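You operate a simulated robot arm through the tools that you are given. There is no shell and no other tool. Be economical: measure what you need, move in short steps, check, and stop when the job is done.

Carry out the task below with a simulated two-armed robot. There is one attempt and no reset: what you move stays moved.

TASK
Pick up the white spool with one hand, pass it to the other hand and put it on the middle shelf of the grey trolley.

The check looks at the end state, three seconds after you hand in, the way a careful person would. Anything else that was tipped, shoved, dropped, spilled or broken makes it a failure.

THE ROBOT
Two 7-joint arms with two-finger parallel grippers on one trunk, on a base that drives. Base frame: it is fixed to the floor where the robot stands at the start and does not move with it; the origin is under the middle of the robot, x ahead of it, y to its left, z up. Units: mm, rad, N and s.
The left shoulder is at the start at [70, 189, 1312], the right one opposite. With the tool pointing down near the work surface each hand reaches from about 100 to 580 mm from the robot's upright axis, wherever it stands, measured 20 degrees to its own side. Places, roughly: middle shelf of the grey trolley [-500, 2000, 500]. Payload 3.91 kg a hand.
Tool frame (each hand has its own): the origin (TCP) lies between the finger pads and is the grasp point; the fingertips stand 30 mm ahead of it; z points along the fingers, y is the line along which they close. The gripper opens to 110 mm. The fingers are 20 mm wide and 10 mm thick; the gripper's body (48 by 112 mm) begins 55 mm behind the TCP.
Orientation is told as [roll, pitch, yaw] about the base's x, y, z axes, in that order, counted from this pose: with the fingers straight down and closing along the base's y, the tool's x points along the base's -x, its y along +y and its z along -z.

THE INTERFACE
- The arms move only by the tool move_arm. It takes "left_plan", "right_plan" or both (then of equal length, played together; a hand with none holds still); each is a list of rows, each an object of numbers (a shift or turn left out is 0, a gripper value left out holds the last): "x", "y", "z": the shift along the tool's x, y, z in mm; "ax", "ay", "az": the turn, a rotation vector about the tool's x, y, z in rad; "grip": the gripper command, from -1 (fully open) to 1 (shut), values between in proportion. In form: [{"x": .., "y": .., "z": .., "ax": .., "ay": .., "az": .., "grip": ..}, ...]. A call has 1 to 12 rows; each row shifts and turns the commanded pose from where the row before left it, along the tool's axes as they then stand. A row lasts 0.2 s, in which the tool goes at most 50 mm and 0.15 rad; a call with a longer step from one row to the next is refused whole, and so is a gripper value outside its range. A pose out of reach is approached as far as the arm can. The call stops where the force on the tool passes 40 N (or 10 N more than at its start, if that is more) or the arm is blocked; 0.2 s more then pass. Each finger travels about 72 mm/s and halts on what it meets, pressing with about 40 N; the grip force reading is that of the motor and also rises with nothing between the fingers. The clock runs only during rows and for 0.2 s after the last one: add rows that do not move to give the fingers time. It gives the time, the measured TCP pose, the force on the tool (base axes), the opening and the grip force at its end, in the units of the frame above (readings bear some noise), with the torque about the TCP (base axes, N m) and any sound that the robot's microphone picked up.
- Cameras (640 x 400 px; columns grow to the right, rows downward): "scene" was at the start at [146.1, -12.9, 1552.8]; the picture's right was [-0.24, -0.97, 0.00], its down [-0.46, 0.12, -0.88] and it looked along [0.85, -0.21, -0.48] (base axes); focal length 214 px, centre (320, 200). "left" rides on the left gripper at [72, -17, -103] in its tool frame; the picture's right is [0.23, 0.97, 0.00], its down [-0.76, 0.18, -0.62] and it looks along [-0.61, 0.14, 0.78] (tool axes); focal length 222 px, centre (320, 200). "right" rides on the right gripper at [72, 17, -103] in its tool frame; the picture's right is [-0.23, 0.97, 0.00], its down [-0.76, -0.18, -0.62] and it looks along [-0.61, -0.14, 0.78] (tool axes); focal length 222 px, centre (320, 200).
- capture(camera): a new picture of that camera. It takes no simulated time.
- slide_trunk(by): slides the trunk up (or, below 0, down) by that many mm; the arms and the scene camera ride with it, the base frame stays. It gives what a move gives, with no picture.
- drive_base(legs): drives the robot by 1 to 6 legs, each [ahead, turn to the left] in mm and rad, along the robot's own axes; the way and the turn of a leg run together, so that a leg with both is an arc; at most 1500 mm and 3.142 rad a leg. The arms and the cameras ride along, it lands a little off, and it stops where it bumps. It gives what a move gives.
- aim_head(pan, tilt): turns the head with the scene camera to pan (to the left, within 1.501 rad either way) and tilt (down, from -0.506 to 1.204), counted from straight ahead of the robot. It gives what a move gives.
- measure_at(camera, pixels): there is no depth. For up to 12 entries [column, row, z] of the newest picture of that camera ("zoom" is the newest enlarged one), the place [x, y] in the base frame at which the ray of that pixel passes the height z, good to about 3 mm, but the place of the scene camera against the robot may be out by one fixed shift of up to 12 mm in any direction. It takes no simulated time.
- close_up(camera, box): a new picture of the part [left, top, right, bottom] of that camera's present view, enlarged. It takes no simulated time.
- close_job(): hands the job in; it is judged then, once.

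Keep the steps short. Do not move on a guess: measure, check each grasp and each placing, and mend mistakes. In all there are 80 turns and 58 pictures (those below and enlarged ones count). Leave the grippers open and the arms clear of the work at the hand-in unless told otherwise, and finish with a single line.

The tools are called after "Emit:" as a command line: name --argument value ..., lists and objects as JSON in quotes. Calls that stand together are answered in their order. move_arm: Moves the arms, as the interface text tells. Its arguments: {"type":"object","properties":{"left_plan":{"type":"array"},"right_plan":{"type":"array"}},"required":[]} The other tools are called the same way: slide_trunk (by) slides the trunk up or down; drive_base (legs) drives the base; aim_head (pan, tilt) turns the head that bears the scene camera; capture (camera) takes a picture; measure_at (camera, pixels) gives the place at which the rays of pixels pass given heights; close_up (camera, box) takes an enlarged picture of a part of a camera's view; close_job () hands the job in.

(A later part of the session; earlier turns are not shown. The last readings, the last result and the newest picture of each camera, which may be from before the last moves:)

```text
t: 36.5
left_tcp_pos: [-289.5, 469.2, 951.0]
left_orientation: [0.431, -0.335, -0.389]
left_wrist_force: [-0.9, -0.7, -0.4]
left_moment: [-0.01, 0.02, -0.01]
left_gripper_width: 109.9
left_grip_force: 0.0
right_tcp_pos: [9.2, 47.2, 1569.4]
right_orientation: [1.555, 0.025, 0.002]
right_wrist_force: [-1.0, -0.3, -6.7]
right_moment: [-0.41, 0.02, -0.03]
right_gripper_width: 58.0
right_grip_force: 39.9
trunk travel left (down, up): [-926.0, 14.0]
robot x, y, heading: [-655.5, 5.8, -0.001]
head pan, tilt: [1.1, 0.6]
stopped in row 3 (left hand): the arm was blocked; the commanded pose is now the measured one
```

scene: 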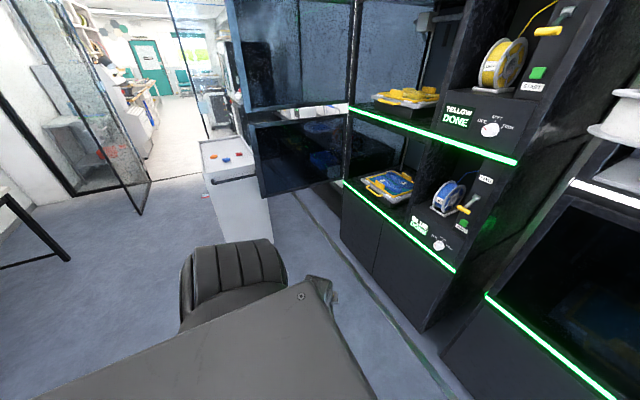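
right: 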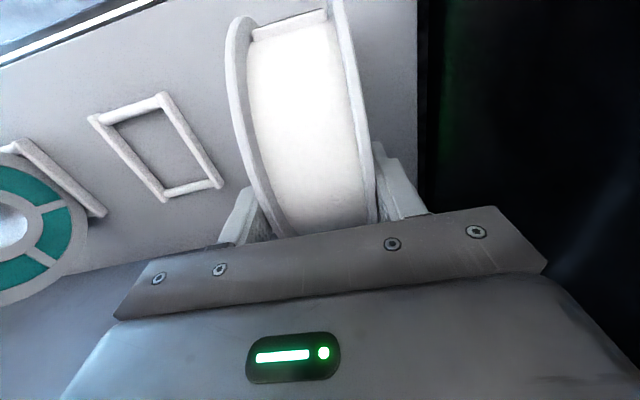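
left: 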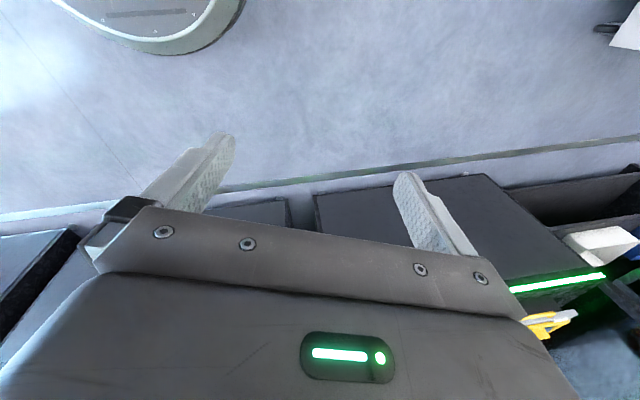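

Something of its own body pushes it outward, likely the elbow under the deck. I'll go down and forward first to free it.

Emit:
move_arm --left_plan '[{"y": -12.5, "z": 41}, {"y": -12.5, "z": 41}, {"y": -12.5, "z": 41}, {"y": -12.5, "z": 41}, {}]'

Emit:
aim_head --pan 0.8 --tilt 1.0

Emit:
capture --camera "scene"

```text
t: 37.7
left_tcp_pos: [-232.1, 470.1, 790.9]
left_orientation: [0.431, -0.334, -0.389]
left_wrist_force: [0.4, -0.2, 0.3]
left_moment: [-0.01, -0.01, -0.02]
left_gripper_width: 110.2
left_grip_force: 0.1
right_tcp_pos: [6.9, 48.2, 1571.2]
right_orientation: [1.558, 0.022, 0.002]
right_wrist_force: [-0.2, 0.1, -6.4]
right_moment: [-0.43, -0.04, -0.01]
right_gripper_width: 58.1
right_grip_force: 40.0
trunk travel left (down, up): [-926.0, 14.0]
robot x, y, heading: [-657.0, -0.0, -0.003]
head pan, tilt: [1.1, 0.6]
```

```text
t: 38.6
left_tcp_pos: [-232.0, 469.7, 790.0]
left_orientation: [0.431, -0.337, -0.389]
left_wrist_force: [0.7, 0.2, -0.1]
left_moment: [0.01, 0.02, -0.01]
left_gripper_width: 110.0
left_grip_force: 0.0
right_tcp_pos: [7.5, 47.2, 1571.0]
right_orientation: [1.559, 0.02, 0.002]
right_wrist_force: [0.8, 0.1, -7.1]
right_moment: [-0.41, -0.02, 0.05]
right_gripper_width: 58.1
right_grip_force: 39.5
trunk travel left (down, up): [-926.0, 14.0]
robot x, y, heading: [-652.8, 1.3, -0.01]
head pan, tilt: [0.799, 1.0]
```

```text
26 pictures are left
```

scene: 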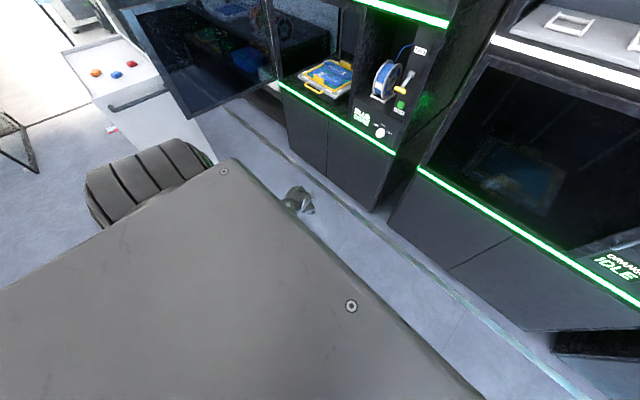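

That moved freely. Now I'll swing forward to about (630,300,876) in the robot frame with the fingers 45° forward.

Emit:
move_arm --left_plan '[{"x": -33, "y": -10, "z": -3, "ax": 0.0352, "ay": -0.0605, "az": -0.07}, {"x": -32, "y": -12, "z": -1, "ax": 0.0352, "ay": -0.0605, "az": -0.07}, {"x": -31, "y": -14, "z": 2, "ax": 0.0352, "ay": -0.0605, "az": -0.07}, {"x": -29, "y": -16, "z": 4, "ax": 0.0352, "ay": -0.0605, "az": -0.07}, {"x": -28, "y": -18, "z": 7, "ax": 0.0352, "ay": -0.0605, "az": -0.07}, {"x": -27, "y": -20, "z": 9, "ax": 0.0352, "ay": -0.0605, "az": -0.07}, {"x": -26, "y": -21, "z": 10.6}, {"x": -26, "y": -21, "z": 10.6}, {}]'

```text
t: 40.6
left_tcp_pos: [-28.5, 300.2, 869.7]
left_orientation: [-0.001, -0.785, 0.002]
left_wrist_force: [-0.1, 0.1, 0.4]
left_moment: [-0.04, 0.02, 0.01]
left_gripper_width: 109.9
left_grip_force: 0.1
right_tcp_pos: [6.8, 48.9, 1570.5]
right_orientation: [1.557, 0.019, 0.002]
right_wrist_force: [0.0, 0.2, -6.1]
right_moment: [-0.42, -0.01, -0.03]
right_gripper_width: 58.0
right_grip_force: 39.8
trunk travel left (down, up): [-926.0, 14.0]
robot x, y, heading: [-656.4, -0.2, -0.005]
head pan, tilt: [0.799, 1.0]
```

It followed exactly. I'll keep lifting: up to z≈1300 while pitching to straight forward.

Emit:
move_arm --left_plan '[{"x": -38, "y": 3, "z": -22.6, "ay": -0.0785}, {"x": -40, "y": 3, "z": -19.5, "ay": -0.0785}, {"x": -41, "y": 3, "z": -16.4, "ay": -0.0785}, {"x": -42, "y": 3, "z": -13, "ay": -0.0785}, {"x": -43, "y": 3, "z": -9.7, "ay": -0.0785}, {"x": -44, "y": 3, "z": -6.3, "ay": -0.0785}, {"x": -44, "y": 3, "z": -3, "ay": -0.0785}, {"x": -44, "y": 3, "z": 0.6, "ay": -0.0785}, {"x": -44, "y": 3, "z": 4, "ay": -0.0785}, {"x": -44, "y": 3, "z": 7.5, "ay": -0.0785}, {}]'

Emit:
aim_head --pan 0.2 --tilt 0.4

Emit:
capture --camera "scene"

```text
t: 43.0
left_tcp_pos: [80.7, 330.9, 1297.1]
left_orientation: [2.902, -1.569, -2.901]
left_wrist_force: [-0.6, 0.6, 0.1]
left_moment: [0.01, 0.0, 0.02]
left_gripper_width: 110.3
left_grip_force: 0.0
right_tcp_pos: [7.6, 48.3, 1571.1]
right_orientation: [1.557, 0.022, 0.001]
right_wrist_force: [0.2, -0.6, -6.1]
right_moment: [-0.43, 0.01, -0.01]
right_gripper_width: 58.2
right_grip_force: 39.5
trunk travel left (down, up): [-926.0, 14.0]
robot x, y, heading: [-656.0, 1.0, -0.005]
head pan, tilt: [0.799, 1.0]
```

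```text
t: 44.0
left_tcp_pos: [80.5, 329.7, 1297.9]
left_orientation: [3.054, -1.572, -3.054]
left_wrist_force: [0.5, -0.9, 0.0]
left_moment: [-0.03, -0.02, -0.01]
left_gripper_width: 110.2
left_grip_force: 0.1
right_tcp_pos: [7.8, 46.4, 1572.3]
right_orientation: [1.558, 0.024, 0.002]
right_wrist_force: [-0.2, -0.4, -5.6]
right_moment: [-0.4, -0.02, 0.03]
right_gripper_width: 57.9
right_grip_force: 40.0
trunk travel left (down, up): [-926.0, 14.0]
robot x, y, heading: [-658.2, 5.6, -0.008]
head pan, tilt: [0.201, 0.4]
```

```text
25 pictures are left
```

scene: 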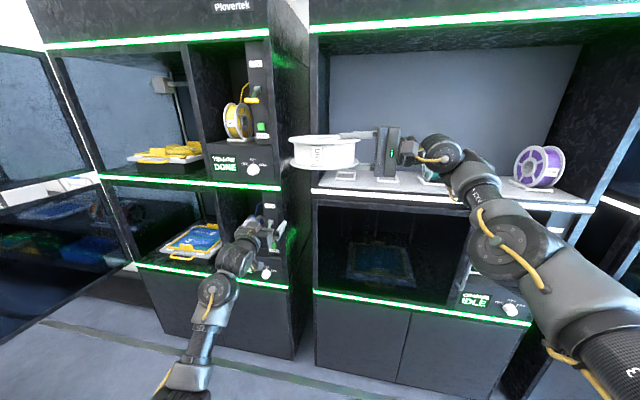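

The left arm is now clear and points forward. Spool centre ≈(0,102,1571) in base coordinates. I'll roll the left hand by -90° so it closes vertically, rising to the spool's height and backing off.

Emit:
move_arm --left_plan '[{"x": -24, "y": 0, "z": -15, "az": -0.1428}, {"x": -23.8, "y": -3.4, "z": -15, "az": -0.1428}, {"x": -23, "y": -6.8, "z": -15, "az": -0.1428}, {"x": -21.8, "y": -10, "z": -15, "az": -0.1428}, {"x": -20.2, "y": -13, "z": -15, "az": -0.1428}, {"x": -18.1, "y": -15.7, "z": -15, "az": -0.1428}, {"x": -15.7, "y": -18.1, "z": -15, "az": -0.1428}, {"x": -13, "y": -20.2, "z": -15, "az": -0.1428}, {"x": -10, "y": -21.8, "z": -15, "az": -0.1428}, {"x": -6.7, "y": -23, "z": -15, "az": -0.1428}, {"x": -3.4, "y": -23.8, "z": -15, "az": -0.1428}, {}]'

```text
t: 46.6
left_tcp_pos: [2.7, 351.3, 1526.3]
left_orientation: [-1.575, -0.001, 1.572]
left_wrist_force: [0.5, 0.5, 0.2]
left_moment: [0.0, 0.01, -0.01]
left_gripper_width: 110.4
left_grip_force: 0.1
left hand out of reach, approached as far as the arm can: row 8, 9, 10, 11
right_tcp_pos: [7.0, 49.0, 1572.6]
right_orientation: [1.558, 0.021, 0.001]
right_wrist_force: [0.2, 0.6, -6.3]
right_moment: [-0.42, -0.01, 0.0]
right_gripper_width: 57.7
right_grip_force: 40.1
trunk travel left (down, up): [-926.0, 14.0]
robot x, y, heading: [-656.1, 2.5, -0.002]
head pan, tilt: [0.201, 0.4]
```

Orientation is right; it's only limited in folding back. I'll yaw the fingers inward 60°, which moves the wrist outward and relieves that.

Emit:
move_arm --left_plan '[{"ay": 0.131}, {"ay": 0.131}, {"ay": 0.131}, {"ay": 0.131}, {"ay": 0.131}, {"ay": 0.131}, {"ay": 0.131}, {"ay": 0.131}, {}]'

Emit:
capture --camera "scene"

Emit:
capture --camera "left"

```text
t: 48.6
left_tcp_pos: [2.1, 351.2, 1525.5]
left_orientation: [-1.571, -0.001, 0.521]
left_wrist_force: [0.2, 0.0, -0.1]
left_moment: [-0.02, 0.04, 0.02]
left_gripper_width: 110.2
left_grip_force: 0.0
right_tcp_pos: [5.7, 48.3, 1571.2]
right_orientation: [1.559, 0.022, 0.004]
right_wrist_force: [0.2, 0.2, -6.4]
right_moment: [-0.4, 0.02, -0.02]
right_gripper_width: 57.9
right_grip_force: 40.0
trunk travel left (down, up): [-926.0, 14.0]
robot x, y, heading: [-655.0, 4.1, -0.003]
head pan, tilt: [0.201, 0.4]
```

```text
24 pictures are left
```

scene: 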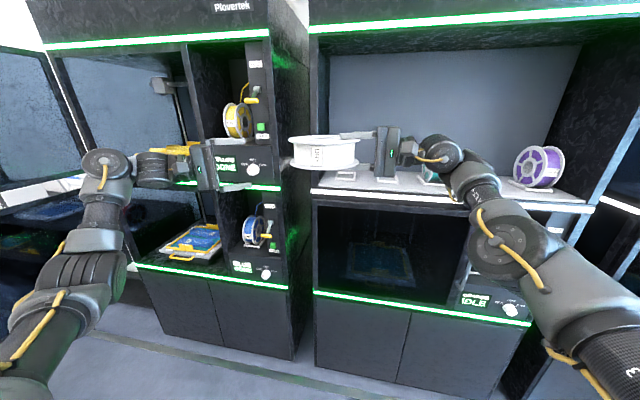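

```text
23 pictures are left
```

left: 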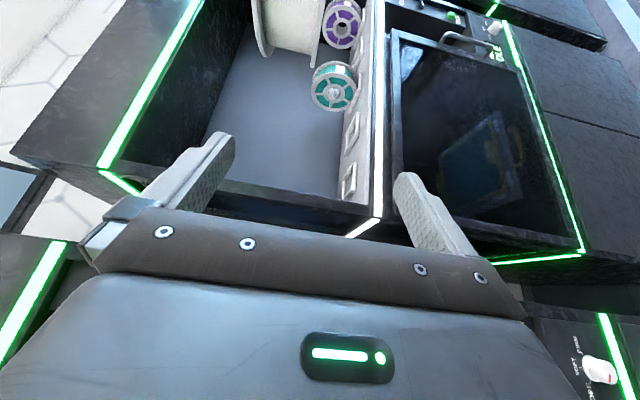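

Both hands face each other nicely. Now I'll shift the left hand onto the line to the spool centre: pre-grasp ≈(-88,255,1571).

Emit:
move_arm --left_plan '[{"x": 25, "y": -9, "z": 7.6}, {"x": 25, "y": -9, "z": 7.6}, {"x": 25, "y": -9, "z": 7.6}, {"x": 25, "y": -9, "z": 7.6}, {"x": 25, "y": -9, "z": 7.6}, {}]'

Emit:
capture --camera "left"

```text
t: 50.0
left_tcp_pos: [-75.0, 260.8, 1567.5]
left_orientation: [-1.572, -0.003, 0.521]
left_wrist_force: [-0.4, 0.1, 0.4]
left_moment: [0.03, -0.02, 0.01]
left_gripper_width: 109.8
left_grip_force: 0.1
left hand out of reach, approached as far as the arm can: row 5
right_tcp_pos: [8.0, 48.5, 1571.1]
right_orientation: [1.556, 0.023, 0.0]
right_wrist_force: [0.3, -0.1, -6.8]
right_moment: [-0.41, -0.03, 0.01]
right_gripper_width: 57.8
right_grip_force: 40.0
trunk travel left (down, up): [-926.0, 14.0]
robot x, y, heading: [-655.0, 0.5, -0.006]
head pan, tilt: [0.201, 0.4]
```

```text
22 pictures are left
```

left: 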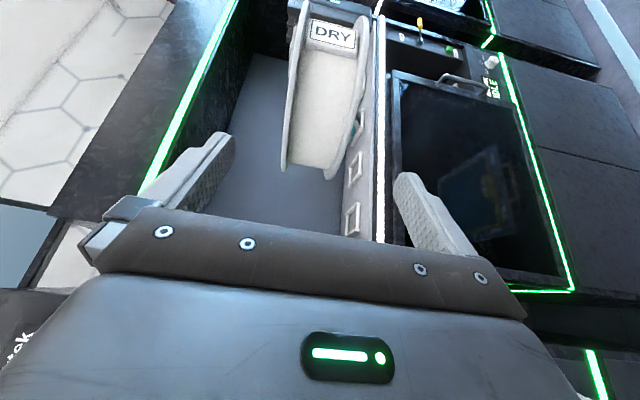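

The spool is between the left fingers' planes. I'll yaw 0.083 more so that the axis runs through the spool centre and advance 85 mm of the 119.

Emit:
move_arm --left_plan '[{"ay": 0.083}, {"z": 20}, {"z": 22}, {"z": 22}, {"z": 21}, {}]'

Emit:
capture --camera "left"

Emit:
close_up --camera "scene" --box '[200, 90, 440, 240]'

```text
t: 51.4
left_tcp_pos: [-38.3, 183.9, 1568.5]
left_orientation: [-1.569, 0.001, 0.438]
left_wrist_force: [-0.5, 0.2, -0.9]
left_moment: [-0.02, 0.0, -0.04]
left_gripper_width: 110.0
left_grip_force: 0.1
right_tcp_pos: [7.8, 48.4, 1570.5]
right_orientation: [1.557, 0.021, -0.001]
right_wrist_force: [0.2, -0.8, -5.5]
right_moment: [-0.41, -0.07, -0.02]
right_gripper_width: 58.2
right_grip_force: 40.1
trunk travel left (down, up): [-926.0, 14.0]
robot x, y, heading: [-656.1, 2.6, -0.001]
head pan, tilt: [0.201, 0.4]
```

```text
21 pictures are left
```

left: 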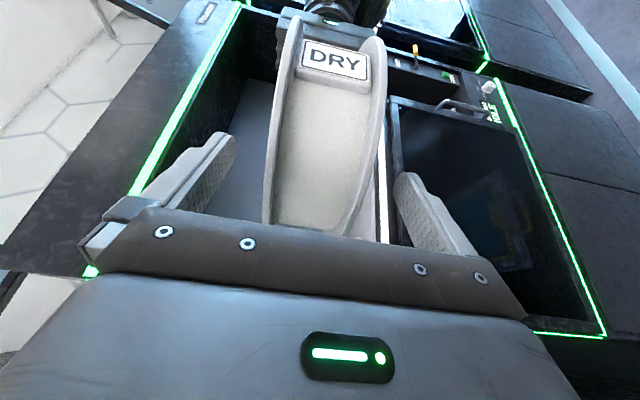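

```text
2.67 times, centred on (320, 165) of scene
```

zoom: 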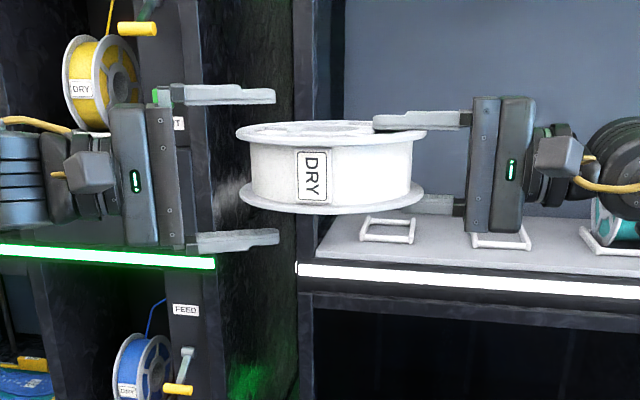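

It's well centred vertically. I'll advance 33 mm more, then close the left gripper.

Emit:
move_arm --left_plan '[{"z": 17}, {"z": 16}, {}, {"grip": 0}, {"grip": 1}, {}, {}, {}]'

Emit:
close_up --camera "scene" --box '[200, 90, 440, 240]'

```text
t: 53.2
left_tcp_pos: [-24.7, 155.2, 1568.3]
left_orientation: [-1.576, -0.002, 0.439]
left_wrist_force: [4.0, -2.6, 14.3]
left_moment: [-1.32, 0.11, 0.48]
left_gripper_width: 58.3
left_grip_force: 40.1
right_tcp_pos: [8.4, 47.1, 1569.9]
right_orientation: [1.554, 0.024, 0.0]
right_wrist_force: [-2.4, 3.6, -20.0]
right_moment: [-0.62, -0.59, -0.18]
right_gripper_width: 58.0
right_grip_force: 40.1
trunk travel left (down, up): [-926.0, 14.0]
robot x, y, heading: [-656.1, -0.4, -0.004]
head pan, tilt: [0.201, 0.4]
```

```text
2.67 times, centred on (320, 165) of scene
```

zoom: 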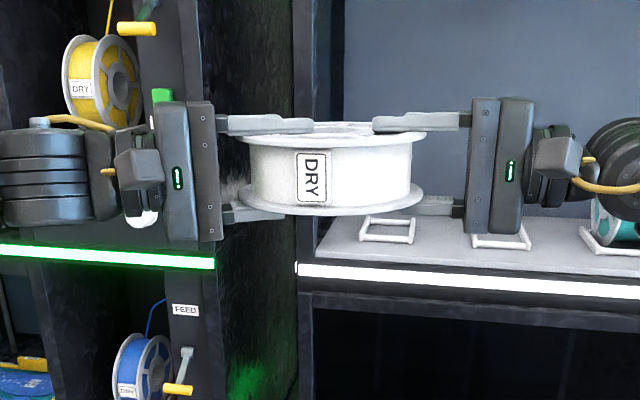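

Both hands hold it (58 mm). Now I'll open the right gripper and, with the left holding still, back the right hand off along its fingers.

Emit:
move_arm --right_plan '[{"grip": 0.4}, {"grip": -0.2}, {"grip": -1}, {}, {}]'

Emit:
move_arm --right_plan '[{"z": -20}, {"z": -30}, {"z": -30}, {"z": -30}, {}]'

Emit:
capture --camera "scene"

```text
t: 54.4
left_tcp_pos: [-24.9, 154.1, 1567.1]
left_orientation: [-1.569, 0.001, 0.44]
left_wrist_force: [0.8, 0.5, -0.5]
left_moment: [0.23, 0.19, 0.04]
left_gripper_width: 58.2
left_grip_force: 39.9
right_tcp_pos: [7.9, 47.8, 1572.2]
right_orientation: [1.56, 0.021, -0.002]
right_wrist_force: [0.5, -0.7, 0.1]
right_moment: [-0.01, 0.0, 0.04]
right_gripper_width: 110.0
right_grip_force: 0.1
trunk travel left (down, up): [-926.0, 14.0]
robot x, y, heading: [-657.2, 0.1, -0.003]
head pan, tilt: [0.201, 0.4]
```

```text
t: 55.6
left_tcp_pos: [-24.0, 154.8, 1567.7]
left_orientation: [-1.57, 0.0, 0.439]
left_wrist_force: [-0.7, 0.6, -0.3]
left_moment: [0.26, 0.17, 0.0]
left_gripper_width: 58.3
left_grip_force: 39.4
right_tcp_pos: [17.5, -61.6, 1575.8]
right_orientation: [1.557, 0.02, 0.002]
right_wrist_force: [0.3, -0.8, -0.5]
right_moment: [0.0, 0.04, 0.0]
right_gripper_width: 109.8
right_grip_force: 0.0
right hand out of reach, approached as far as the arm can: row 2, 4
trunk travel left (down, up): [-926.0, 14.0]
robot x, y, heading: [-656.4, 4.9, -0.003]
head pan, tilt: [0.201, 0.4]
```

```text
18 pictures are left
```

scene: 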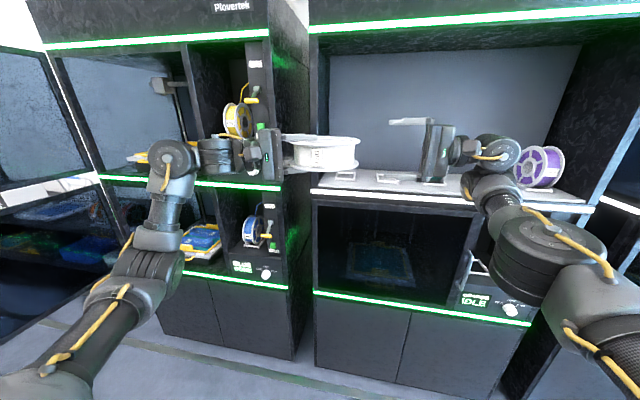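

The left holds the spool alone. Next I'll fold the right arm out of the way, back to its hand-down pose near the body and away from the spool.

Emit:
move_arm --right_plan '[{"x": 18, "y": 10, "z": -10, "ax": 0.14}, {"x": 18, "y": 10, "z": -10, "ax": 0.14}, {"x": 18, "y": 8, "z": -10, "ax": 0.14}, {"x": 18, "y": 7, "z": -10, "ax": 0.14}, {"x": 18, "y": 5, "z": -10, "ax": 0.14}, {"x": 18, "y": 2, "z": -11, "ax": 0.14}, {"x": 18, "y": 0, "z": -11, "ax": 0.14}, {"x": 18, "y": -3, "z": -11, "ax": 0.14}, {"x": 18, "y": -3, "z": -11, "ax": 0.14}, {"x": 18, "y": -3, "z": -11, "ax": 0.14}, {"x": 18, "y": -3, "z": -11, "ax": 0.14}, {}]'

Emit:
capture --camera "scene"

```text
t: 58.2
left_tcp_pos: [-24.3, 154.0, 1567.9]
left_orientation: [-1.571, 0.0, 0.44]
left_wrist_force: [-0.4, 0.6, -1.4]
left_moment: [0.23, 0.21, 0.0]
left_gripper_width: 58.3
left_grip_force: 39.1
right_tcp_pos: [-167.9, -136.5, 1683.8]
right_orientation: [0.02, 0.019, 0.001]
right_wrist_force: [0.9, 1.4, -0.1]
right_moment: [0.02, 0.01, -0.03]
right_gripper_width: 110.1
right_grip_force: 0.0
right hand out of reach, approached as far as the arm can: row 1, 2, 3, 11
trunk travel left (down, up): [-926.0, 14.0]
robot x, y, heading: [-657.5, 2.3, -0.005]
head pan, tilt: [0.201, 0.4]
```

```text
17 pictures are left
```

scene: 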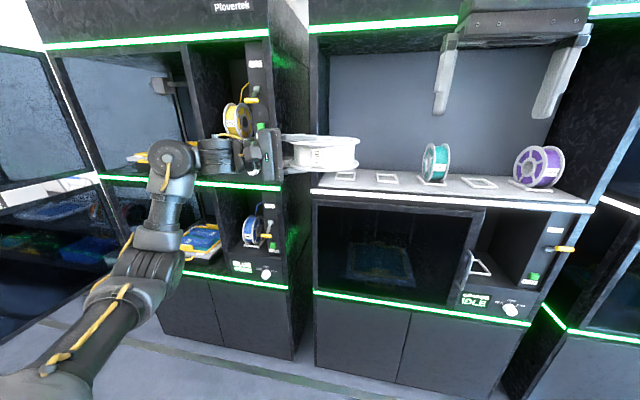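

The shelf is intact. I'll pull the right hand in another 160 mm, then survey the route to the trolley.

Emit:
move_arm --right_plan '[{"x": 32}, {"x": 32}, {"x": 32}, {"x": 32}, {"x": 32}, {}]'

Emit:
aim_head --pan 1.5 --tilt 0.4

Emit:
capture --camera "scene"

```text
t: 59.6
left_tcp_pos: [-24.6, 154.0, 1567.8]
left_orientation: [-1.571, 0.0, 0.441]
left_wrist_force: [0.9, 0.3, 0.0]
left_moment: [0.24, 0.17, 0.0]
left_gripper_width: 58.1
left_grip_force: 39.9
right_tcp_pos: [-329.3, -138.5, 1686.5]
right_orientation: [0.02, 0.023, 0.002]
right_wrist_force: [0.0, -0.3, 0.6]
right_moment: [-0.01, -0.03, -0.01]
right_gripper_width: 109.8
right_grip_force: 0.0
trunk travel left (down, up): [-926.0, 14.0]
robot x, y, heading: [-656.6, 4.2, -0.001]
head pan, tilt: [0.201, 0.4]
```

```text
t: 61.1
left_tcp_pos: [-23.5, 153.0, 1566.7]
left_orientation: [-1.57, 0.0, 0.439]
left_wrist_force: [0.1, -0.1, -0.1]
left_moment: [0.28, 0.2, -0.02]
left_gripper_width: 58.2
left_grip_force: 40.3
right_tcp_pos: [-328.3, -138.5, 1686.6]
right_orientation: [0.016, 0.023, 0.0]
right_wrist_force: [0.0, -0.2, -1.0]
right_moment: [0.01, -0.01, 0.0]
right_gripper_width: 109.9
right_grip_force: 0.1
trunk travel left (down, up): [-926.0, 14.0]
robot x, y, heading: [-656.5, 2.5, -0.003]
head pan, tilt: [1.499, 0.4]
```

```text
16 pictures are left
```

scene: 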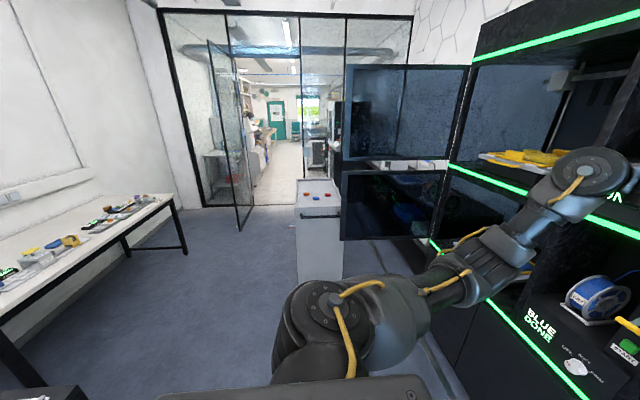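

Emit:
measure_at --camera "scene" --pixels '[[296, 282, 0], [342, 278, 0], [237, 230, 0], [186, 254, 0], [128, 260, 0], [296, 212, 900], [340, 210, 900], [300, 180, 900], [332, 180, 900], [202, 207, 0], [340, 240, 500], [440, 238, 500]]'

Emit:
close_up --camera "scene" --box '[260, 150, 420, 300]'

```text
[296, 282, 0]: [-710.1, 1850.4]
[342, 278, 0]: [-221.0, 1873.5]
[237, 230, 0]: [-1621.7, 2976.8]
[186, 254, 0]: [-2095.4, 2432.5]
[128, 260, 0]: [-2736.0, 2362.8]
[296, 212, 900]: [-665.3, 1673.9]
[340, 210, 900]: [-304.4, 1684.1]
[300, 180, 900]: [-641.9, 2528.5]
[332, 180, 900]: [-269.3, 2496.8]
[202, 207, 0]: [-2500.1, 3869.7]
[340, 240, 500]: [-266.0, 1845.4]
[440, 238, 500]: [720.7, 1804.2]
```

```text
2.67 times, centred on (340, 225) of scene
```

zoom: 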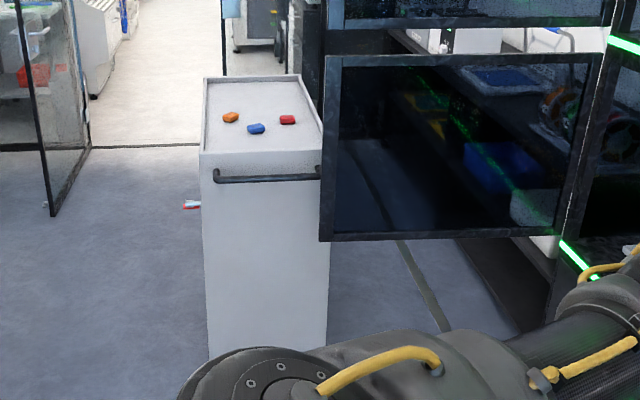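

The trolley spans x≈-690..-290, from y≈1690 back, top z≈900. An open glass door blocks its +x side, so I'll go round to its −x side, where the floor is free (desk beyond x≈-2095). First I'll turn and drive halfway, then look.

Emit:
drive_base --legs '[[0, 2.022], [1083, 0]]'

Emit:
aim_head --pan -0.3 --tilt 0.5

Emit:
capture --camera "scene"

```text
t: 70.0
left_tcp_pos: [-1437.5, 1134.9, 1568.2]
left_orientation: [-1.579, -0.002, 2.509]
left_wrist_force: [-1.5, -2.6, 0.5]
left_moment: [-0.29, 0.12, 0.04]
left_gripper_width: 58.0
left_grip_force: 40.0
right_tcp_pos: [-1036.3, 1004.0, 1690.9]
right_orientation: [0.01, 0.012, 2.06]
right_wrist_force: [0.1, -1.0, -0.4]
right_moment: [0.13, -0.01, 0.0]
right_gripper_width: 110.0
right_grip_force: 0.0
trunk travel left (down, up): [-926.0, 14.0]
robot x, y, heading: [-981.8, 676.0, 2.207]
head pan, tilt: [1.499, 0.4]
stopped in leg 2: the robot was blocked; the commanded pose is now the measured one
```

```text
t: 71.8
left_tcp_pos: [-1424.6, 1155.1, 1566.1]
left_orientation: [-1.568, -0.004, 2.505]
left_wrist_force: [-0.1, 1.1, 0.2]
left_moment: [-0.27, 0.1, 0.03]
left_gripper_width: 57.9
left_grip_force: 39.8
right_tcp_pos: [-1022.7, 1025.8, 1685.8]
right_orientation: [0.025, 0.024, 2.059]
right_wrist_force: [1.7, 0.2, -0.4]
right_moment: [-0.02, 0.03, -0.01]
right_gripper_width: 110.0
right_grip_force: 0.0
trunk travel left (down, up): [-926.0, 14.0]
robot x, y, heading: [-986.0, 675.3, 2.208]
head pan, tilt: [-0.3, 0.499]
```

```text
14 pictures are left
```

scene: 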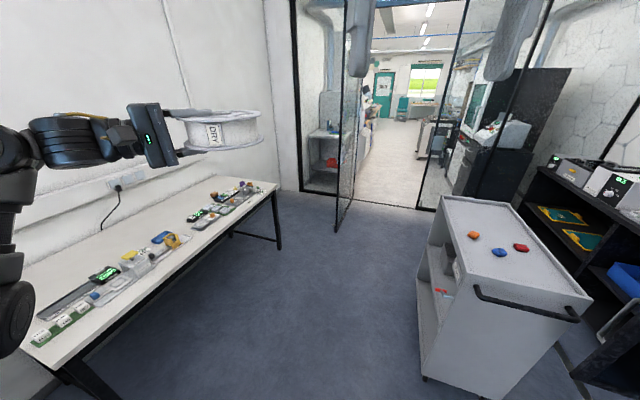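

Blocked: I likely bumped the desk's near end at the left. The trolley's −x side is open and shows shelves. I'll measure the desk edge and trolley.

Emit:
measure_at --camera "scene" --pixels '[[40, 366, 750], [278, 187, 750], [281, 249, 0], [425, 378, 0], [511, 399, 0], [442, 197, 900], [537, 205, 900], [480, 293, 880], [590, 297, 880], [418, 242, 500], [422, 330, 500], [440, 292, 500]]'

Emit:
close_up --camera "scene" --box '[390, 180, 610, 400]'

```text
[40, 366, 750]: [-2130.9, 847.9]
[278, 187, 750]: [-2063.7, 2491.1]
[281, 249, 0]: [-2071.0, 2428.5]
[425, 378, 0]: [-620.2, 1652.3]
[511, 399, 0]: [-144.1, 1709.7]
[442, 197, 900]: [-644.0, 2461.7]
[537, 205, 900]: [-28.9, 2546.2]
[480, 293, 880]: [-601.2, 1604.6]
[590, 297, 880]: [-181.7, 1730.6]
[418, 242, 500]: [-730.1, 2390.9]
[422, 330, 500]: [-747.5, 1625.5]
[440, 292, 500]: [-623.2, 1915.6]
```

```text
1.82 times, centred on (500, 290) of scene
```

zoom: 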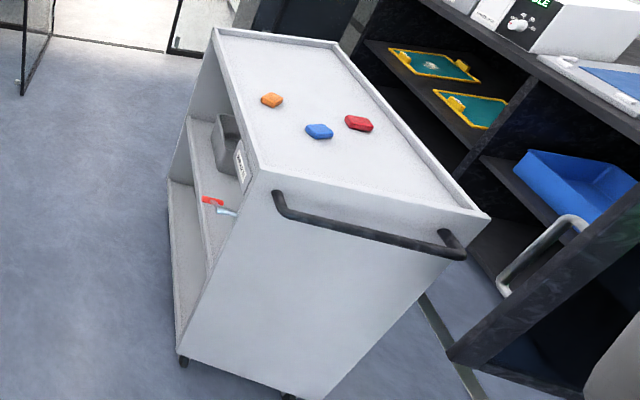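

The desk isn't close, so something else stopped the base. I'll look straight down ahead.

Emit:
aim_head --pan 0.5 --tilt 1.0

Emit:
capture --camera "scene"

```text
t: 72.9
left_tcp_pos: [-1427.7, 1151.9, 1565.8]
left_orientation: [-1.571, -0.001, 2.506]
left_wrist_force: [-0.5, -1.0, -0.3]
left_moment: [-0.3, 0.08, -0.02]
left_gripper_width: 58.0
left_grip_force: 39.6
right_tcp_pos: [-1025.9, 1022.3, 1685.7]
right_orientation: [0.019, 0.02, 2.059]
right_wrist_force: [0.3, -0.5, 0.0]
right_moment: [0.01, 0.02, 0.01]
right_gripper_width: 110.0
right_grip_force: 0.0
trunk travel left (down, up): [-926.0, 14.0]
robot x, y, heading: [-987.2, 676.3, 2.207]
head pan, tilt: [0.499, 1.0]
```

```text
12 pictures are left
```

scene: 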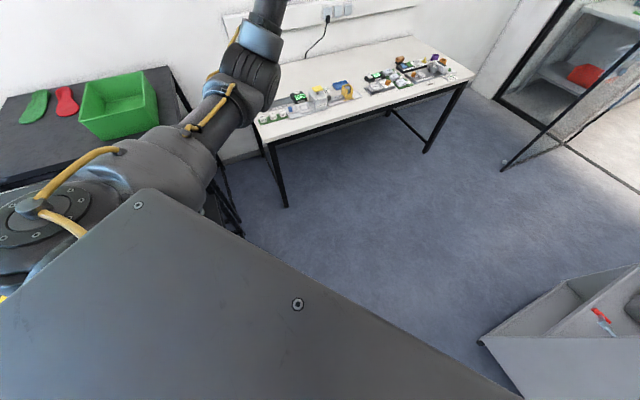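

There's a second dark table with a green bin at the left and black legs near (240,235). I'll measure them.

Emit:
measure_at --camera "scene" --pixels '[[242, 236, 0], [228, 195, 0], [170, 67, 750], [5, 97, 750], [195, 115, 750], [288, 206, 0], [482, 343, 0], [225, 220, 300], [260, 140, 750]]'

Emit:
close_up --camera "scene" --box '[130, 60, 300, 260]'

```text
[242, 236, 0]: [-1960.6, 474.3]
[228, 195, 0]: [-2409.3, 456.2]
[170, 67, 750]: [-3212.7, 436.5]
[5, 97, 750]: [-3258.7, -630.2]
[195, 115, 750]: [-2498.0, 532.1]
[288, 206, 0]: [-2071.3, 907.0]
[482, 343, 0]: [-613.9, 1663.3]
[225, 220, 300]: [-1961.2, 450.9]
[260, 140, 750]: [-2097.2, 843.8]
```

```text
2.00 times, centred on (215, 160) of scene
```

zoom: 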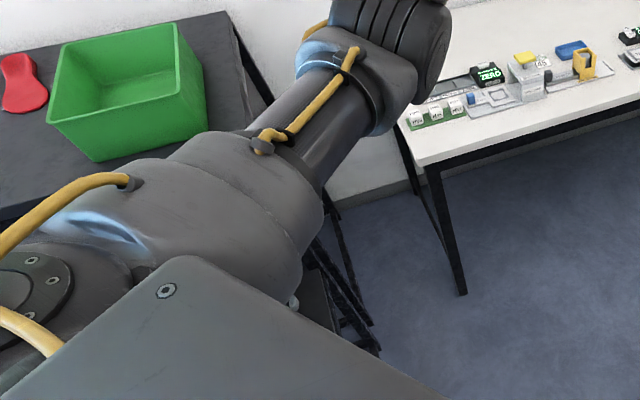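

Those tables are ~1 m away, and the floor ahead looks clear. I'll retry a short 250 mm leg and watch the readings.

Emit:
drive_base --legs '[[250, 0]]'

```text
t: 74.7
left_tcp_pos: [-1580.7, 1352.5, 1566.2]
left_orientation: [-1.571, -0.004, 2.507]
left_wrist_force: [-0.4, 0.0, -5.3]
left_moment: [-0.26, 0.11, -0.03]
left_gripper_width: 57.8
left_grip_force: 39.6
right_tcp_pos: [-1179.9, 1223.5, 1687.7]
right_orientation: [0.016, 0.019, 2.061]
right_wrist_force: [0.5, 0.4, 0.1]
right_moment: [0.03, -0.01, -0.02]
right_gripper_width: 109.9
right_grip_force: 0.1
trunk travel left (down, up): [-926.0, 14.0]
robot x, y, heading: [-1136.2, 878.2, 2.208]
head pan, tilt: [0.499, 1.0]
```

It moved freely (the base heading is 2.207; the arms now sit ~0.15 rad further right relative to it). Next I'll drive to about (-1620,1750) and face the trolley's open side, keeping >100 mm of clearance.

Emit:
drive_base --legs '[[0, -0.129], [997, 0], [0, -2.078]]'

Emit:
aim_head --pan 0.0 --tilt 0.75

Emit:
capture --camera "scene"

```text
t: 85.5
left_tcp_pos: [-959.2, 1804.9, 1565.2]
left_orientation: [-1.568, -0.002, 0.275]
left_wrist_force: [0.3, 0.0, -6.1]
left_moment: [0.26, 0.15, -0.03]
left_gripper_width: 57.9
left_grip_force: 40.4
right_tcp_pos: [-1307.5, 1567.5, 1686.7]
right_orientation: [0.02, 0.021, -0.17]
right_wrist_force: [0.4, 0.3, 0.5]
right_moment: [-0.01, 0.02, 0.01]
right_gripper_width: 110.1
right_grip_force: 0.0
trunk travel left (down, up): [-926.0, 14.0]
robot x, y, heading: [-1606.0, 1744.1, -0.024]
head pan, tilt: [0.499, 1.0]
```

```text
t: 86.4
left_tcp_pos: [-959.1, 1802.9, 1565.5]
left_orientation: [-1.569, -0.001, 0.276]
left_wrist_force: [0.1, -0.3, -5.3]
left_moment: [0.26, 0.19, 0.01]
left_gripper_width: 57.9
left_grip_force: 40.2
right_tcp_pos: [-1307.3, 1567.4, 1688.2]
right_orientation: [0.023, 0.019, -0.172]
right_wrist_force: [-0.3, 0.1, 0.4]
right_moment: [-0.01, 0.02, -0.01]
right_gripper_width: 110.1
right_grip_force: 0.1
trunk travel left (down, up): [-926.0, 14.0]
robot x, y, heading: [-1609.7, 1744.2, -0.026]
head pan, tilt: [0.0, 0.75]
```

```text
10 pictures are left
```

scene: 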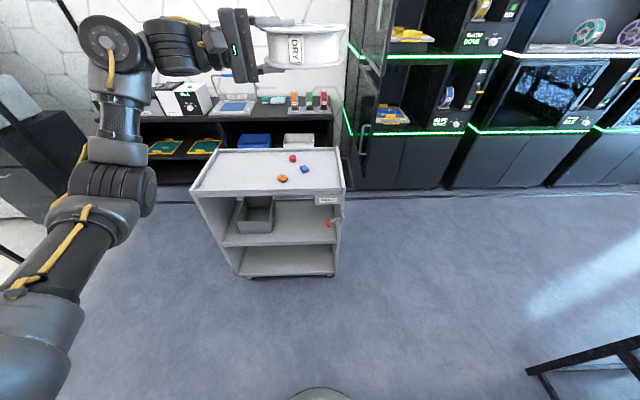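

I have a clear view of the open trolley side: a grey bin at the left and a red tool at the right end of the middle shelf, free in between. I'll enlarge and measure.

Emit:
close_up --camera "scene" --box '[180, 140, 360, 285]'

Emit:
measure_at --camera "scene" --pixels '[[190, 189, 900], [343, 187, 900], [221, 149, 900], [324, 149, 900], [224, 246, 500], [336, 243, 500], [238, 232, 500], [274, 232, 500], [275, 205, 500], [326, 228, 500], [240, 277, 150], [334, 275, 150]]'

```text
2.76 times, centred on (270, 212) of scene
```

zoom: 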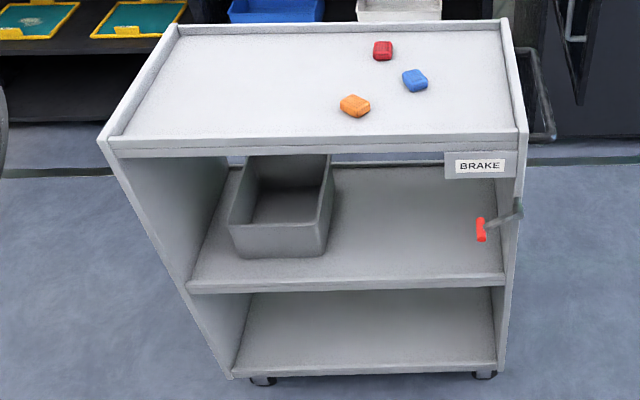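

```text
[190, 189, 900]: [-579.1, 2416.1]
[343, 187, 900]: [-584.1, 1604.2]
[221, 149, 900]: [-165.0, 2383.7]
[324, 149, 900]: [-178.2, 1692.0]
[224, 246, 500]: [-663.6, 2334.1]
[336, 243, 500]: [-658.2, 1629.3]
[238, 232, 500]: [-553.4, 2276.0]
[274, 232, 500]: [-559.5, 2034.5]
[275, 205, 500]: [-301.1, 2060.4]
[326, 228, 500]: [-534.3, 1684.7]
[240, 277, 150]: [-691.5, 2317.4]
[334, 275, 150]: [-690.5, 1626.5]
```

The red thing is a BRAKE lever at the right end, which I'll stay away from. The free middle-shelf area is y≈1720–2000. I'll now re-pose the left arm: fingers forward, reaching lower ahead of the shoulder.

Emit:
move_arm --left_plan '[{"x": -10, "y": 41.6, "z": -12.1, "ay": -0.106}, {"x": -11.2, "y": 41.6, "z": -11, "ay": -0.106}, {"x": -12.3, "y": 41.6, "z": -9.7, "ay": -0.106}, {"x": -13.3, "y": 41.6, "z": -8.4, "ay": -0.106}, {"x": -14.1, "y": 41.6, "z": -6.9, "ay": -0.106}, {"x": -14.7, "y": 41.6, "z": -5.4, "ay": -0.106}, {"x": -15.2, "y": 41.6, "z": -3.8, "ay": -0.106}, {"x": -15.5, "y": 41.6, "z": -2.2, "ay": -0.106}, {"x": -15.7, "y": 41.6, "z": -0.5, "ay": -0.106}, {"x": -15.6, "y": 41.6, "z": 1.1, "ay": -0.106}, {"x": -15.4, "y": 41.6, "z": 2.8, "ay": -0.106}, {"x": -15, "y": 41.6, "z": 4.4, "ay": -0.106}]'

```text
t: 89.0
left_tcp_pos: [-882.1, 1976.2, 1066.0]
left_orientation: [-1.572, -0.003, 1.55]
left_wrist_force: [0.8, -0.6, -5.1]
left_moment: [-0.08, 0.32, 0.0]
left_gripper_width: 57.8
left_grip_force: 39.9
right_tcp_pos: [-1306.3, 1567.7, 1686.1]
right_orientation: [0.018, 0.021, -0.172]
right_wrist_force: [0.6, -0.1, 0.3]
right_moment: [-0.01, 0.03, -0.02]
right_gripper_width: 109.9
right_grip_force: 0.1
trunk travel left (down, up): [-926.0, 14.0]
robot x, y, heading: [-1608.5, 1747.4, -0.026]
head pan, tilt: [0.0, 0.75]
```

Exactly in place. Now I'll pitch the fingers 25° down and shift 120 mm right, to aim for the free spot at y≈1855.

Emit:
move_arm --left_plan '[{"x": 24, "ax": -0.0873}, {"x": 24, "ax": -0.0873}, {"x": 24, "ax": -0.0873}, {"x": 24, "ax": -0.0873}, {"x": 24, "ax": -0.0873}, {}]'

Emit:
slide_trunk --by -380

Emit:
capture --camera "scene"

```text
t: 90.2
left_tcp_pos: [-879.5, 1956.8, 1052.3]
left_orientation: [-1.149, -0.155, 1.611]
left_wrist_force: [0.3, -0.2, -5.2]
left_moment: [-0.12, 0.27, 0.0]
left_gripper_width: 58.2
left_grip_force: 40.0
right_tcp_pos: [-1307.9, 1566.3, 1686.7]
right_orientation: [0.02, 0.021, -0.17]
right_wrist_force: [1.3, 0.0, -0.2]
right_moment: [0.01, 0.01, -0.02]
right_gripper_width: 110.0
right_grip_force: 0.1
trunk travel left (down, up): [-926.0, 14.0]
robot x, y, heading: [-1606.7, 1748.9, -0.027]
head pan, tilt: [0.0, 0.75]
stopped in row 6 (left hand): the arm was blocked; the commanded pose is now the measured one
```

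```text
t: 93.9
left_tcp_pos: [-879.3, 1957.4, 673.6]
left_orientation: [-1.152, -0.154, 1.61]
left_wrist_force: [-0.4, 0.1, -5.7]
left_moment: [-0.1, 0.29, 0.04]
left_gripper_width: 57.8
left_grip_force: 40.0
right_tcp_pos: [-1308.0, 1567.1, 1305.3]
right_orientation: [0.019, 0.021, -0.172]
right_wrist_force: [0.6, -0.6, -0.3]
right_moment: [-0.01, -0.02, 0.0]
right_gripper_width: 109.8
right_grip_force: 0.0
trunk travel left (down, up): [-546.0, 394.0]
robot x, y, heading: [-1606.5, 1743.3, -0.023]
head pan, tilt: [0.0, 0.75]
```

```text
8 pictures are left
```

scene: 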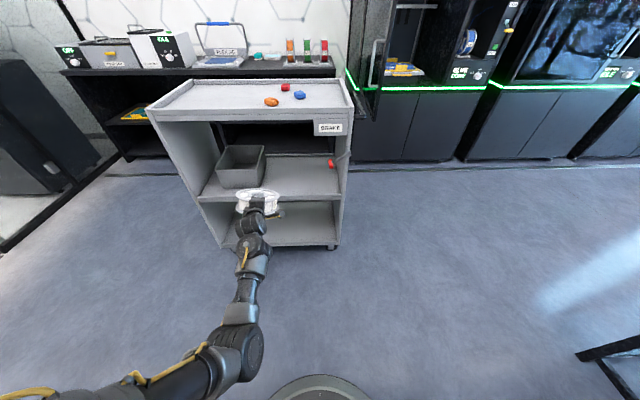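

The spool is now in front of the middle shelf; the sideways shift was limited, so I'll use the base for that. I'll fix the small roll tilt (~8°), then enlarge to measure the shelf height from this lower viewpoint.

Emit:
move_arm --left_plan '[{"az": -0.085}, {"az": -0.083}, {}]'

Emit:
close_up --camera "scene" --box '[140, 70, 370, 260]'

```text
t: 94.9
left_tcp_pos: [-877.9, 1997.9, 670.8]
left_orientation: [-1.163, -0.058, 1.708]
left_wrist_force: [1.1, 0.0, -5.7]
left_moment: [-0.13, 0.26, -0.05]
left_gripper_width: 58.0
left_grip_force: 40.1
right_tcp_pos: [-1308.3, 1566.6, 1306.1]
right_orientation: [0.02, 0.022, -0.171]
right_wrist_force: [-0.5, 0.4, -0.1]
right_moment: [0.01, 0.02, -0.02]
right_gripper_width: 110.2
right_grip_force: 0.0
trunk travel left (down, up): [-546.0, 394.0]
robot x, y, heading: [-1608.6, 1744.3, -0.026]
head pan, tilt: [0.0, 0.75]
stopped in row 3 (left hand): the arm was blocked; the commanded pose is now the measured one
```

```text
2.11 times, centred on (255, 165) of scene
```

zoom: 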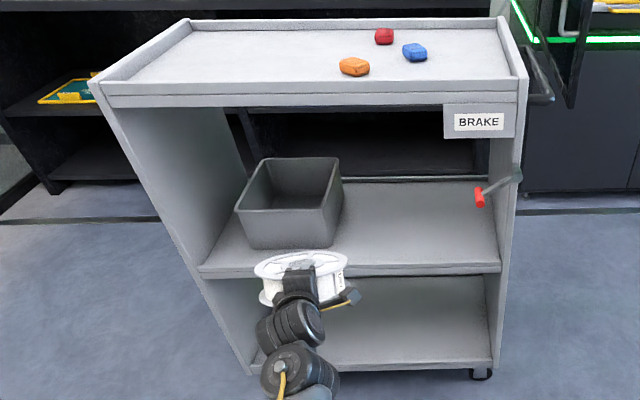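

The roll is fixed and the hand is slightly yawed left, which is acceptable. Now I'll measure the shelf edges, bin and brake lever in the enlarged view.

Emit:
measure_at --camera "zoom" --pixels '[[202, 267, 500], [202, 267, 550], [499, 262, 500], [499, 262, 550], [100, 85, 1000], [526, 80, 1000], [252, 368, 150], [494, 364, 150], [330, 247, 500], [246, 248, 500], [480, 200, 750], [343, 205, 500]]'

```text
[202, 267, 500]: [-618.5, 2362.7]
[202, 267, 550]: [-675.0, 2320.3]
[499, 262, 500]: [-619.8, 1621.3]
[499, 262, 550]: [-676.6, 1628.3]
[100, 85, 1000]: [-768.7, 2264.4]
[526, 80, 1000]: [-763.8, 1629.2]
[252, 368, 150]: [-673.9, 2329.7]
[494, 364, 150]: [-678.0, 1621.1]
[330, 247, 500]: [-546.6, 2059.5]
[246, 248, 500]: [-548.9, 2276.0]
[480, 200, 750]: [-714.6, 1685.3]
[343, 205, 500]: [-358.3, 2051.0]
```

Shelf top edge z≈535, front edge x≈-660; bin's right side at y≈2045. The target spot is spool centre ≈(-470,1865). The base must shift ~-150 in y, so I'll turn left (away from the trolley), back up 170 and turn back.

Emit:
drive_base --legs '[[0, 1.2], [-173, 0], [0, -1.174]]'

```text
t: 102.3
left_tcp_pos: [-951.2, 1854.1, 670.9]
left_orientation: [-1.164, -0.06, 1.729]
left_wrist_force: [0.0, 0.0, -5.4]
left_moment: [-0.1, 0.22, 0.0]
left_gripper_width: 58.0
left_grip_force: 40.0
right_tcp_pos: [-1371.7, 1414.9, 1306.2]
right_orientation: [0.019, 0.019, -0.148]
right_wrist_force: [0.4, -0.5, 0.0]
right_moment: [0.03, 0.02, -0.01]
right_gripper_width: 110.2
right_grip_force: 0.1
trunk travel left (down, up): [-546.0, 394.0]
robot x, y, heading: [-1673.7, 1588.4, -0.008]
head pan, tilt: [0.0, 0.75]
```

Spool centre is now ≈(-900,1864,648). I'll drive forward 200 and check.

Emit:
drive_base --legs '[[200, 0]]'

Emit:
close_up --camera "scene" --box '[160, 60, 480, 280]'

```text
t: 103.9
left_tcp_pos: [-755.1, 1854.1, 671.6]
left_orientation: [-1.162, -0.061, 1.73]
left_wrist_force: [0.4, 0.3, -6.5]
left_moment: [-0.1, 0.27, 0.01]
left_gripper_width: 58.0
left_grip_force: 40.1
right_tcp_pos: [-1173.8, 1413.4, 1306.0]
right_orientation: [0.019, 0.022, -0.148]
right_wrist_force: [0.3, 0.0, -0.2]
right_moment: [0.02, 0.04, 0.02]
right_gripper_width: 109.8
right_grip_force: 0.2
trunk travel left (down, up): [-546.0, 394.0]
robot x, y, heading: [-1473.0, 1583.0, -0.008]
head pan, tilt: [0.0, 0.75]
```

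```text
1.82 times, centred on (320, 170) of scene
```

zoom: 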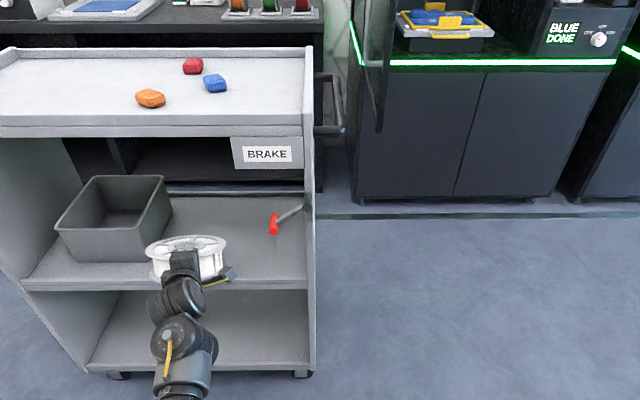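

I'll verify the lateral room by measuring the bin's right edge and brake handle in this view.

Emit:
measure_at --camera "zoom" --pixels '[[149, 258, 530], [172, 210, 530], [163, 177, 650], [24, 286, 535], [307, 286, 535], [274, 225, 700], [148, 248, 640], [227, 248, 640], [190, 196, 535]]'

```text
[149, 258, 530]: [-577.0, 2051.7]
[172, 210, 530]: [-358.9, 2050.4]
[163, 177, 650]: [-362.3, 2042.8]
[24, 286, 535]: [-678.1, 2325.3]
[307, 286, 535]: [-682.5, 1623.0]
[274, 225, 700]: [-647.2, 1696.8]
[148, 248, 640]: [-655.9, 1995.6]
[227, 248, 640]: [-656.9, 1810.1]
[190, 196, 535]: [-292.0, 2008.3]
```

Gap to the bin is about 80 mm. Driving in 228 mm more, then lowering the trunk 35 mm.

Emit:
drive_base --legs '[[228, 0]]'

Emit:
slide_trunk --by -35

Emit:
close_up --camera "scene" --box '[130, 100, 400, 300]'

```text
t: 105.6
left_tcp_pos: [-525.0, 1853.8, 670.8]
left_orientation: [-1.161, -0.06, 1.729]
left_wrist_force: [0.1, 0.3, -6.5]
left_moment: [-0.15, 0.21, 0.02]
left_gripper_width: 57.8
left_grip_force: 39.8
right_tcp_pos: [-945.1, 1414.4, 1306.4]
right_orientation: [0.019, 0.021, -0.148]
right_wrist_force: [1.0, 0.5, -0.4]
right_moment: [0.03, 0.03, 0.0]
right_gripper_width: 110.1
right_grip_force: 0.0
trunk travel left (down, up): [-546.0, 394.0]
robot x, y, heading: [-1246.5, 1585.3, 0.001]
head pan, tilt: [0.0, 0.75]
```

```text
t: 106.4
left_tcp_pos: [-526.7, 1853.9, 636.9]
left_orientation: [-1.165, -0.061, 1.729]
left_wrist_force: [-0.3, 0.0, -7.0]
left_moment: [-0.14, 0.25, 0.01]
left_gripper_width: 58.0
left_grip_force: 40.2
right_tcp_pos: [-946.5, 1414.7, 1272.3]
right_orientation: [0.019, 0.023, -0.149]
right_wrist_force: [0.5, 0.0, 0.1]
right_moment: [-0.03, 0.0, -0.04]
right_gripper_width: 110.1
right_grip_force: 0.0
trunk travel left (down, up): [-511.0, 429.0]
robot x, y, heading: [-1244.9, 1588.8, -0.002]
head pan, tilt: [0.0, 0.75]
```

```text
2.00 times, centred on (265, 200) of scene
```

zoom: 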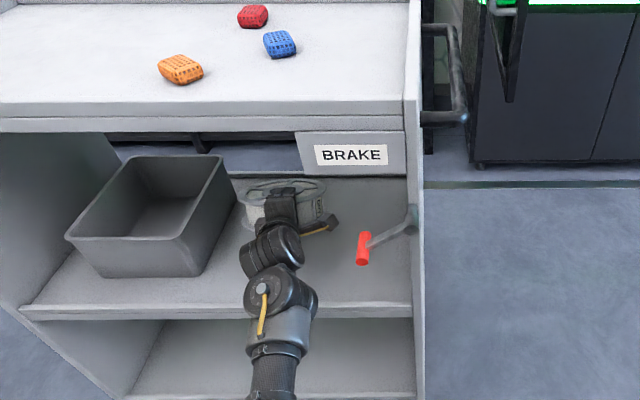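

The spool is inside, above the free spot. I'll lower in 3 mm rows until the force shows contact at its far edge.

Emit:
move_arm --left_plan '[{"y": 2.75, "z": 1.2}, {"y": 2.75, "z": 1.2}, {"y": 2.75, "z": 1.2}, {"y": 2.75, "z": 1.2}, {"y": 2.75, "z": 1.2}]'

```text
t: 107.6
left_tcp_pos: [-526.9, 1868.7, 620.5]
left_orientation: [-1.166, -0.082, 1.738]
left_wrist_force: [0.6, -0.1, -5.2]
left_moment: [-0.13, 0.25, 0.0]
left_gripper_width: 58.1
left_grip_force: 40.3
right_tcp_pos: [-944.8, 1414.5, 1270.7]
right_orientation: [0.02, 0.02, -0.147]
right_wrist_force: [-0.6, -0.7, -0.3]
right_moment: [-0.04, 0.02, 0.02]
right_gripper_width: 110.1
right_grip_force: 0.1
trunk travel left (down, up): [-511.0, 429.0]
robot x, y, heading: [-1246.7, 1585.7, -0.004]
head pan, tilt: [0.0, 0.75]
```

The arm drifts sideways (+15 in y), so I'll use the trunk for lowering in small slides.

Emit:
slide_trunk --by -8

Emit:
slide_trunk --by -8

```text
t: 108.2
left_tcp_pos: [-525.1, 1868.9, 614.6]
left_orientation: [-1.168, -0.08, 1.741]
left_wrist_force: [-0.5, 0.1, -5.4]
left_moment: [-0.13, 0.26, -0.01]
left_gripper_width: 57.8
left_grip_force: 39.6
right_tcp_pos: [-945.4, 1414.6, 1264.5]
right_orientation: [0.02, 0.021, -0.148]
right_wrist_force: [0.4, 0.3, -0.1]
right_moment: [0.03, 0.01, -0.04]
right_gripper_width: 110.0
right_grip_force: 0.2
trunk travel left (down, up): [-503.0, 437.0]
robot x, y, heading: [-1249.7, 1584.7, -0.005]
head pan, tilt: [0.0, 0.75]
```

```text
t: 108.7
left_tcp_pos: [-525.4, 1867.9, 608.1]
left_orientation: [-1.173, -0.079, 1.741]
left_wrist_force: [-0.3, 0.1, -1.4]
left_moment: [-0.02, -0.2, 0.03]
left_gripper_width: 57.9
left_grip_force: 40.0
right_tcp_pos: [-945.7, 1413.1, 1256.5]
right_orientation: [0.02, 0.02, -0.149]
right_wrist_force: [-0.3, -0.7, 0.1]
right_moment: [0.01, 0.0, 0.02]
right_gripper_width: 109.8
right_grip_force: 0.0
trunk travel left (down, up): [-495.0, 445.0]
robot x, y, heading: [-1251.7, 1587.9, -0.001]
head pan, tilt: [0.0, 0.75]
```

Contact: at TCP z≈608 the force dropped from 5.4 to 1.4 N, so the spool's far edge is on the shelf. I'll open slowly so the near rim settles down with the lower finger.

Emit:
move_arm --left_plan '[{"grip": 0.0}, {"grip": -0.15}, {"grip": -0.3}, {"grip": -0.5}, {"grip": -0.7}, {"grip": -1}, {}, {}]'

Emit:
close_up --camera "scene" --box '[180, 140, 350, 270]'

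```text
t: 110.5
left_tcp_pos: [-524.7, 1867.2, 606.6]
left_orientation: [-1.172, -0.078, 1.739]
left_wrist_force: [0.5, 0.0, -2.8]
left_moment: [-0.02, -0.18, -0.02]
left_gripper_width: 110.1
left_grip_force: 0.0
right_tcp_pos: [-946.3, 1414.5, 1255.4]
right_orientation: [0.02, 0.019, -0.148]
right_wrist_force: [-0.1, 0.1, 0.4]
right_moment: [-0.01, 0.01, 0.0]
right_gripper_width: 109.7
right_grip_force: 0.1
trunk travel left (down, up): [-495.0, 445.0]
robot x, y, heading: [-1251.5, 1588.8, -0.005]
head pan, tilt: [0.0, 0.75]
```

```text
3.08 times, centred on (265, 205) of scene
```

zoom: 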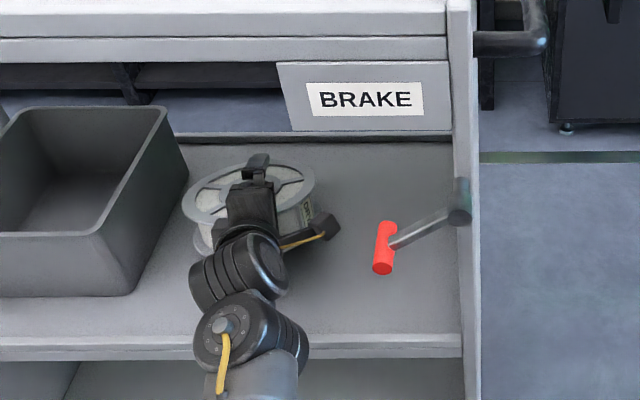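

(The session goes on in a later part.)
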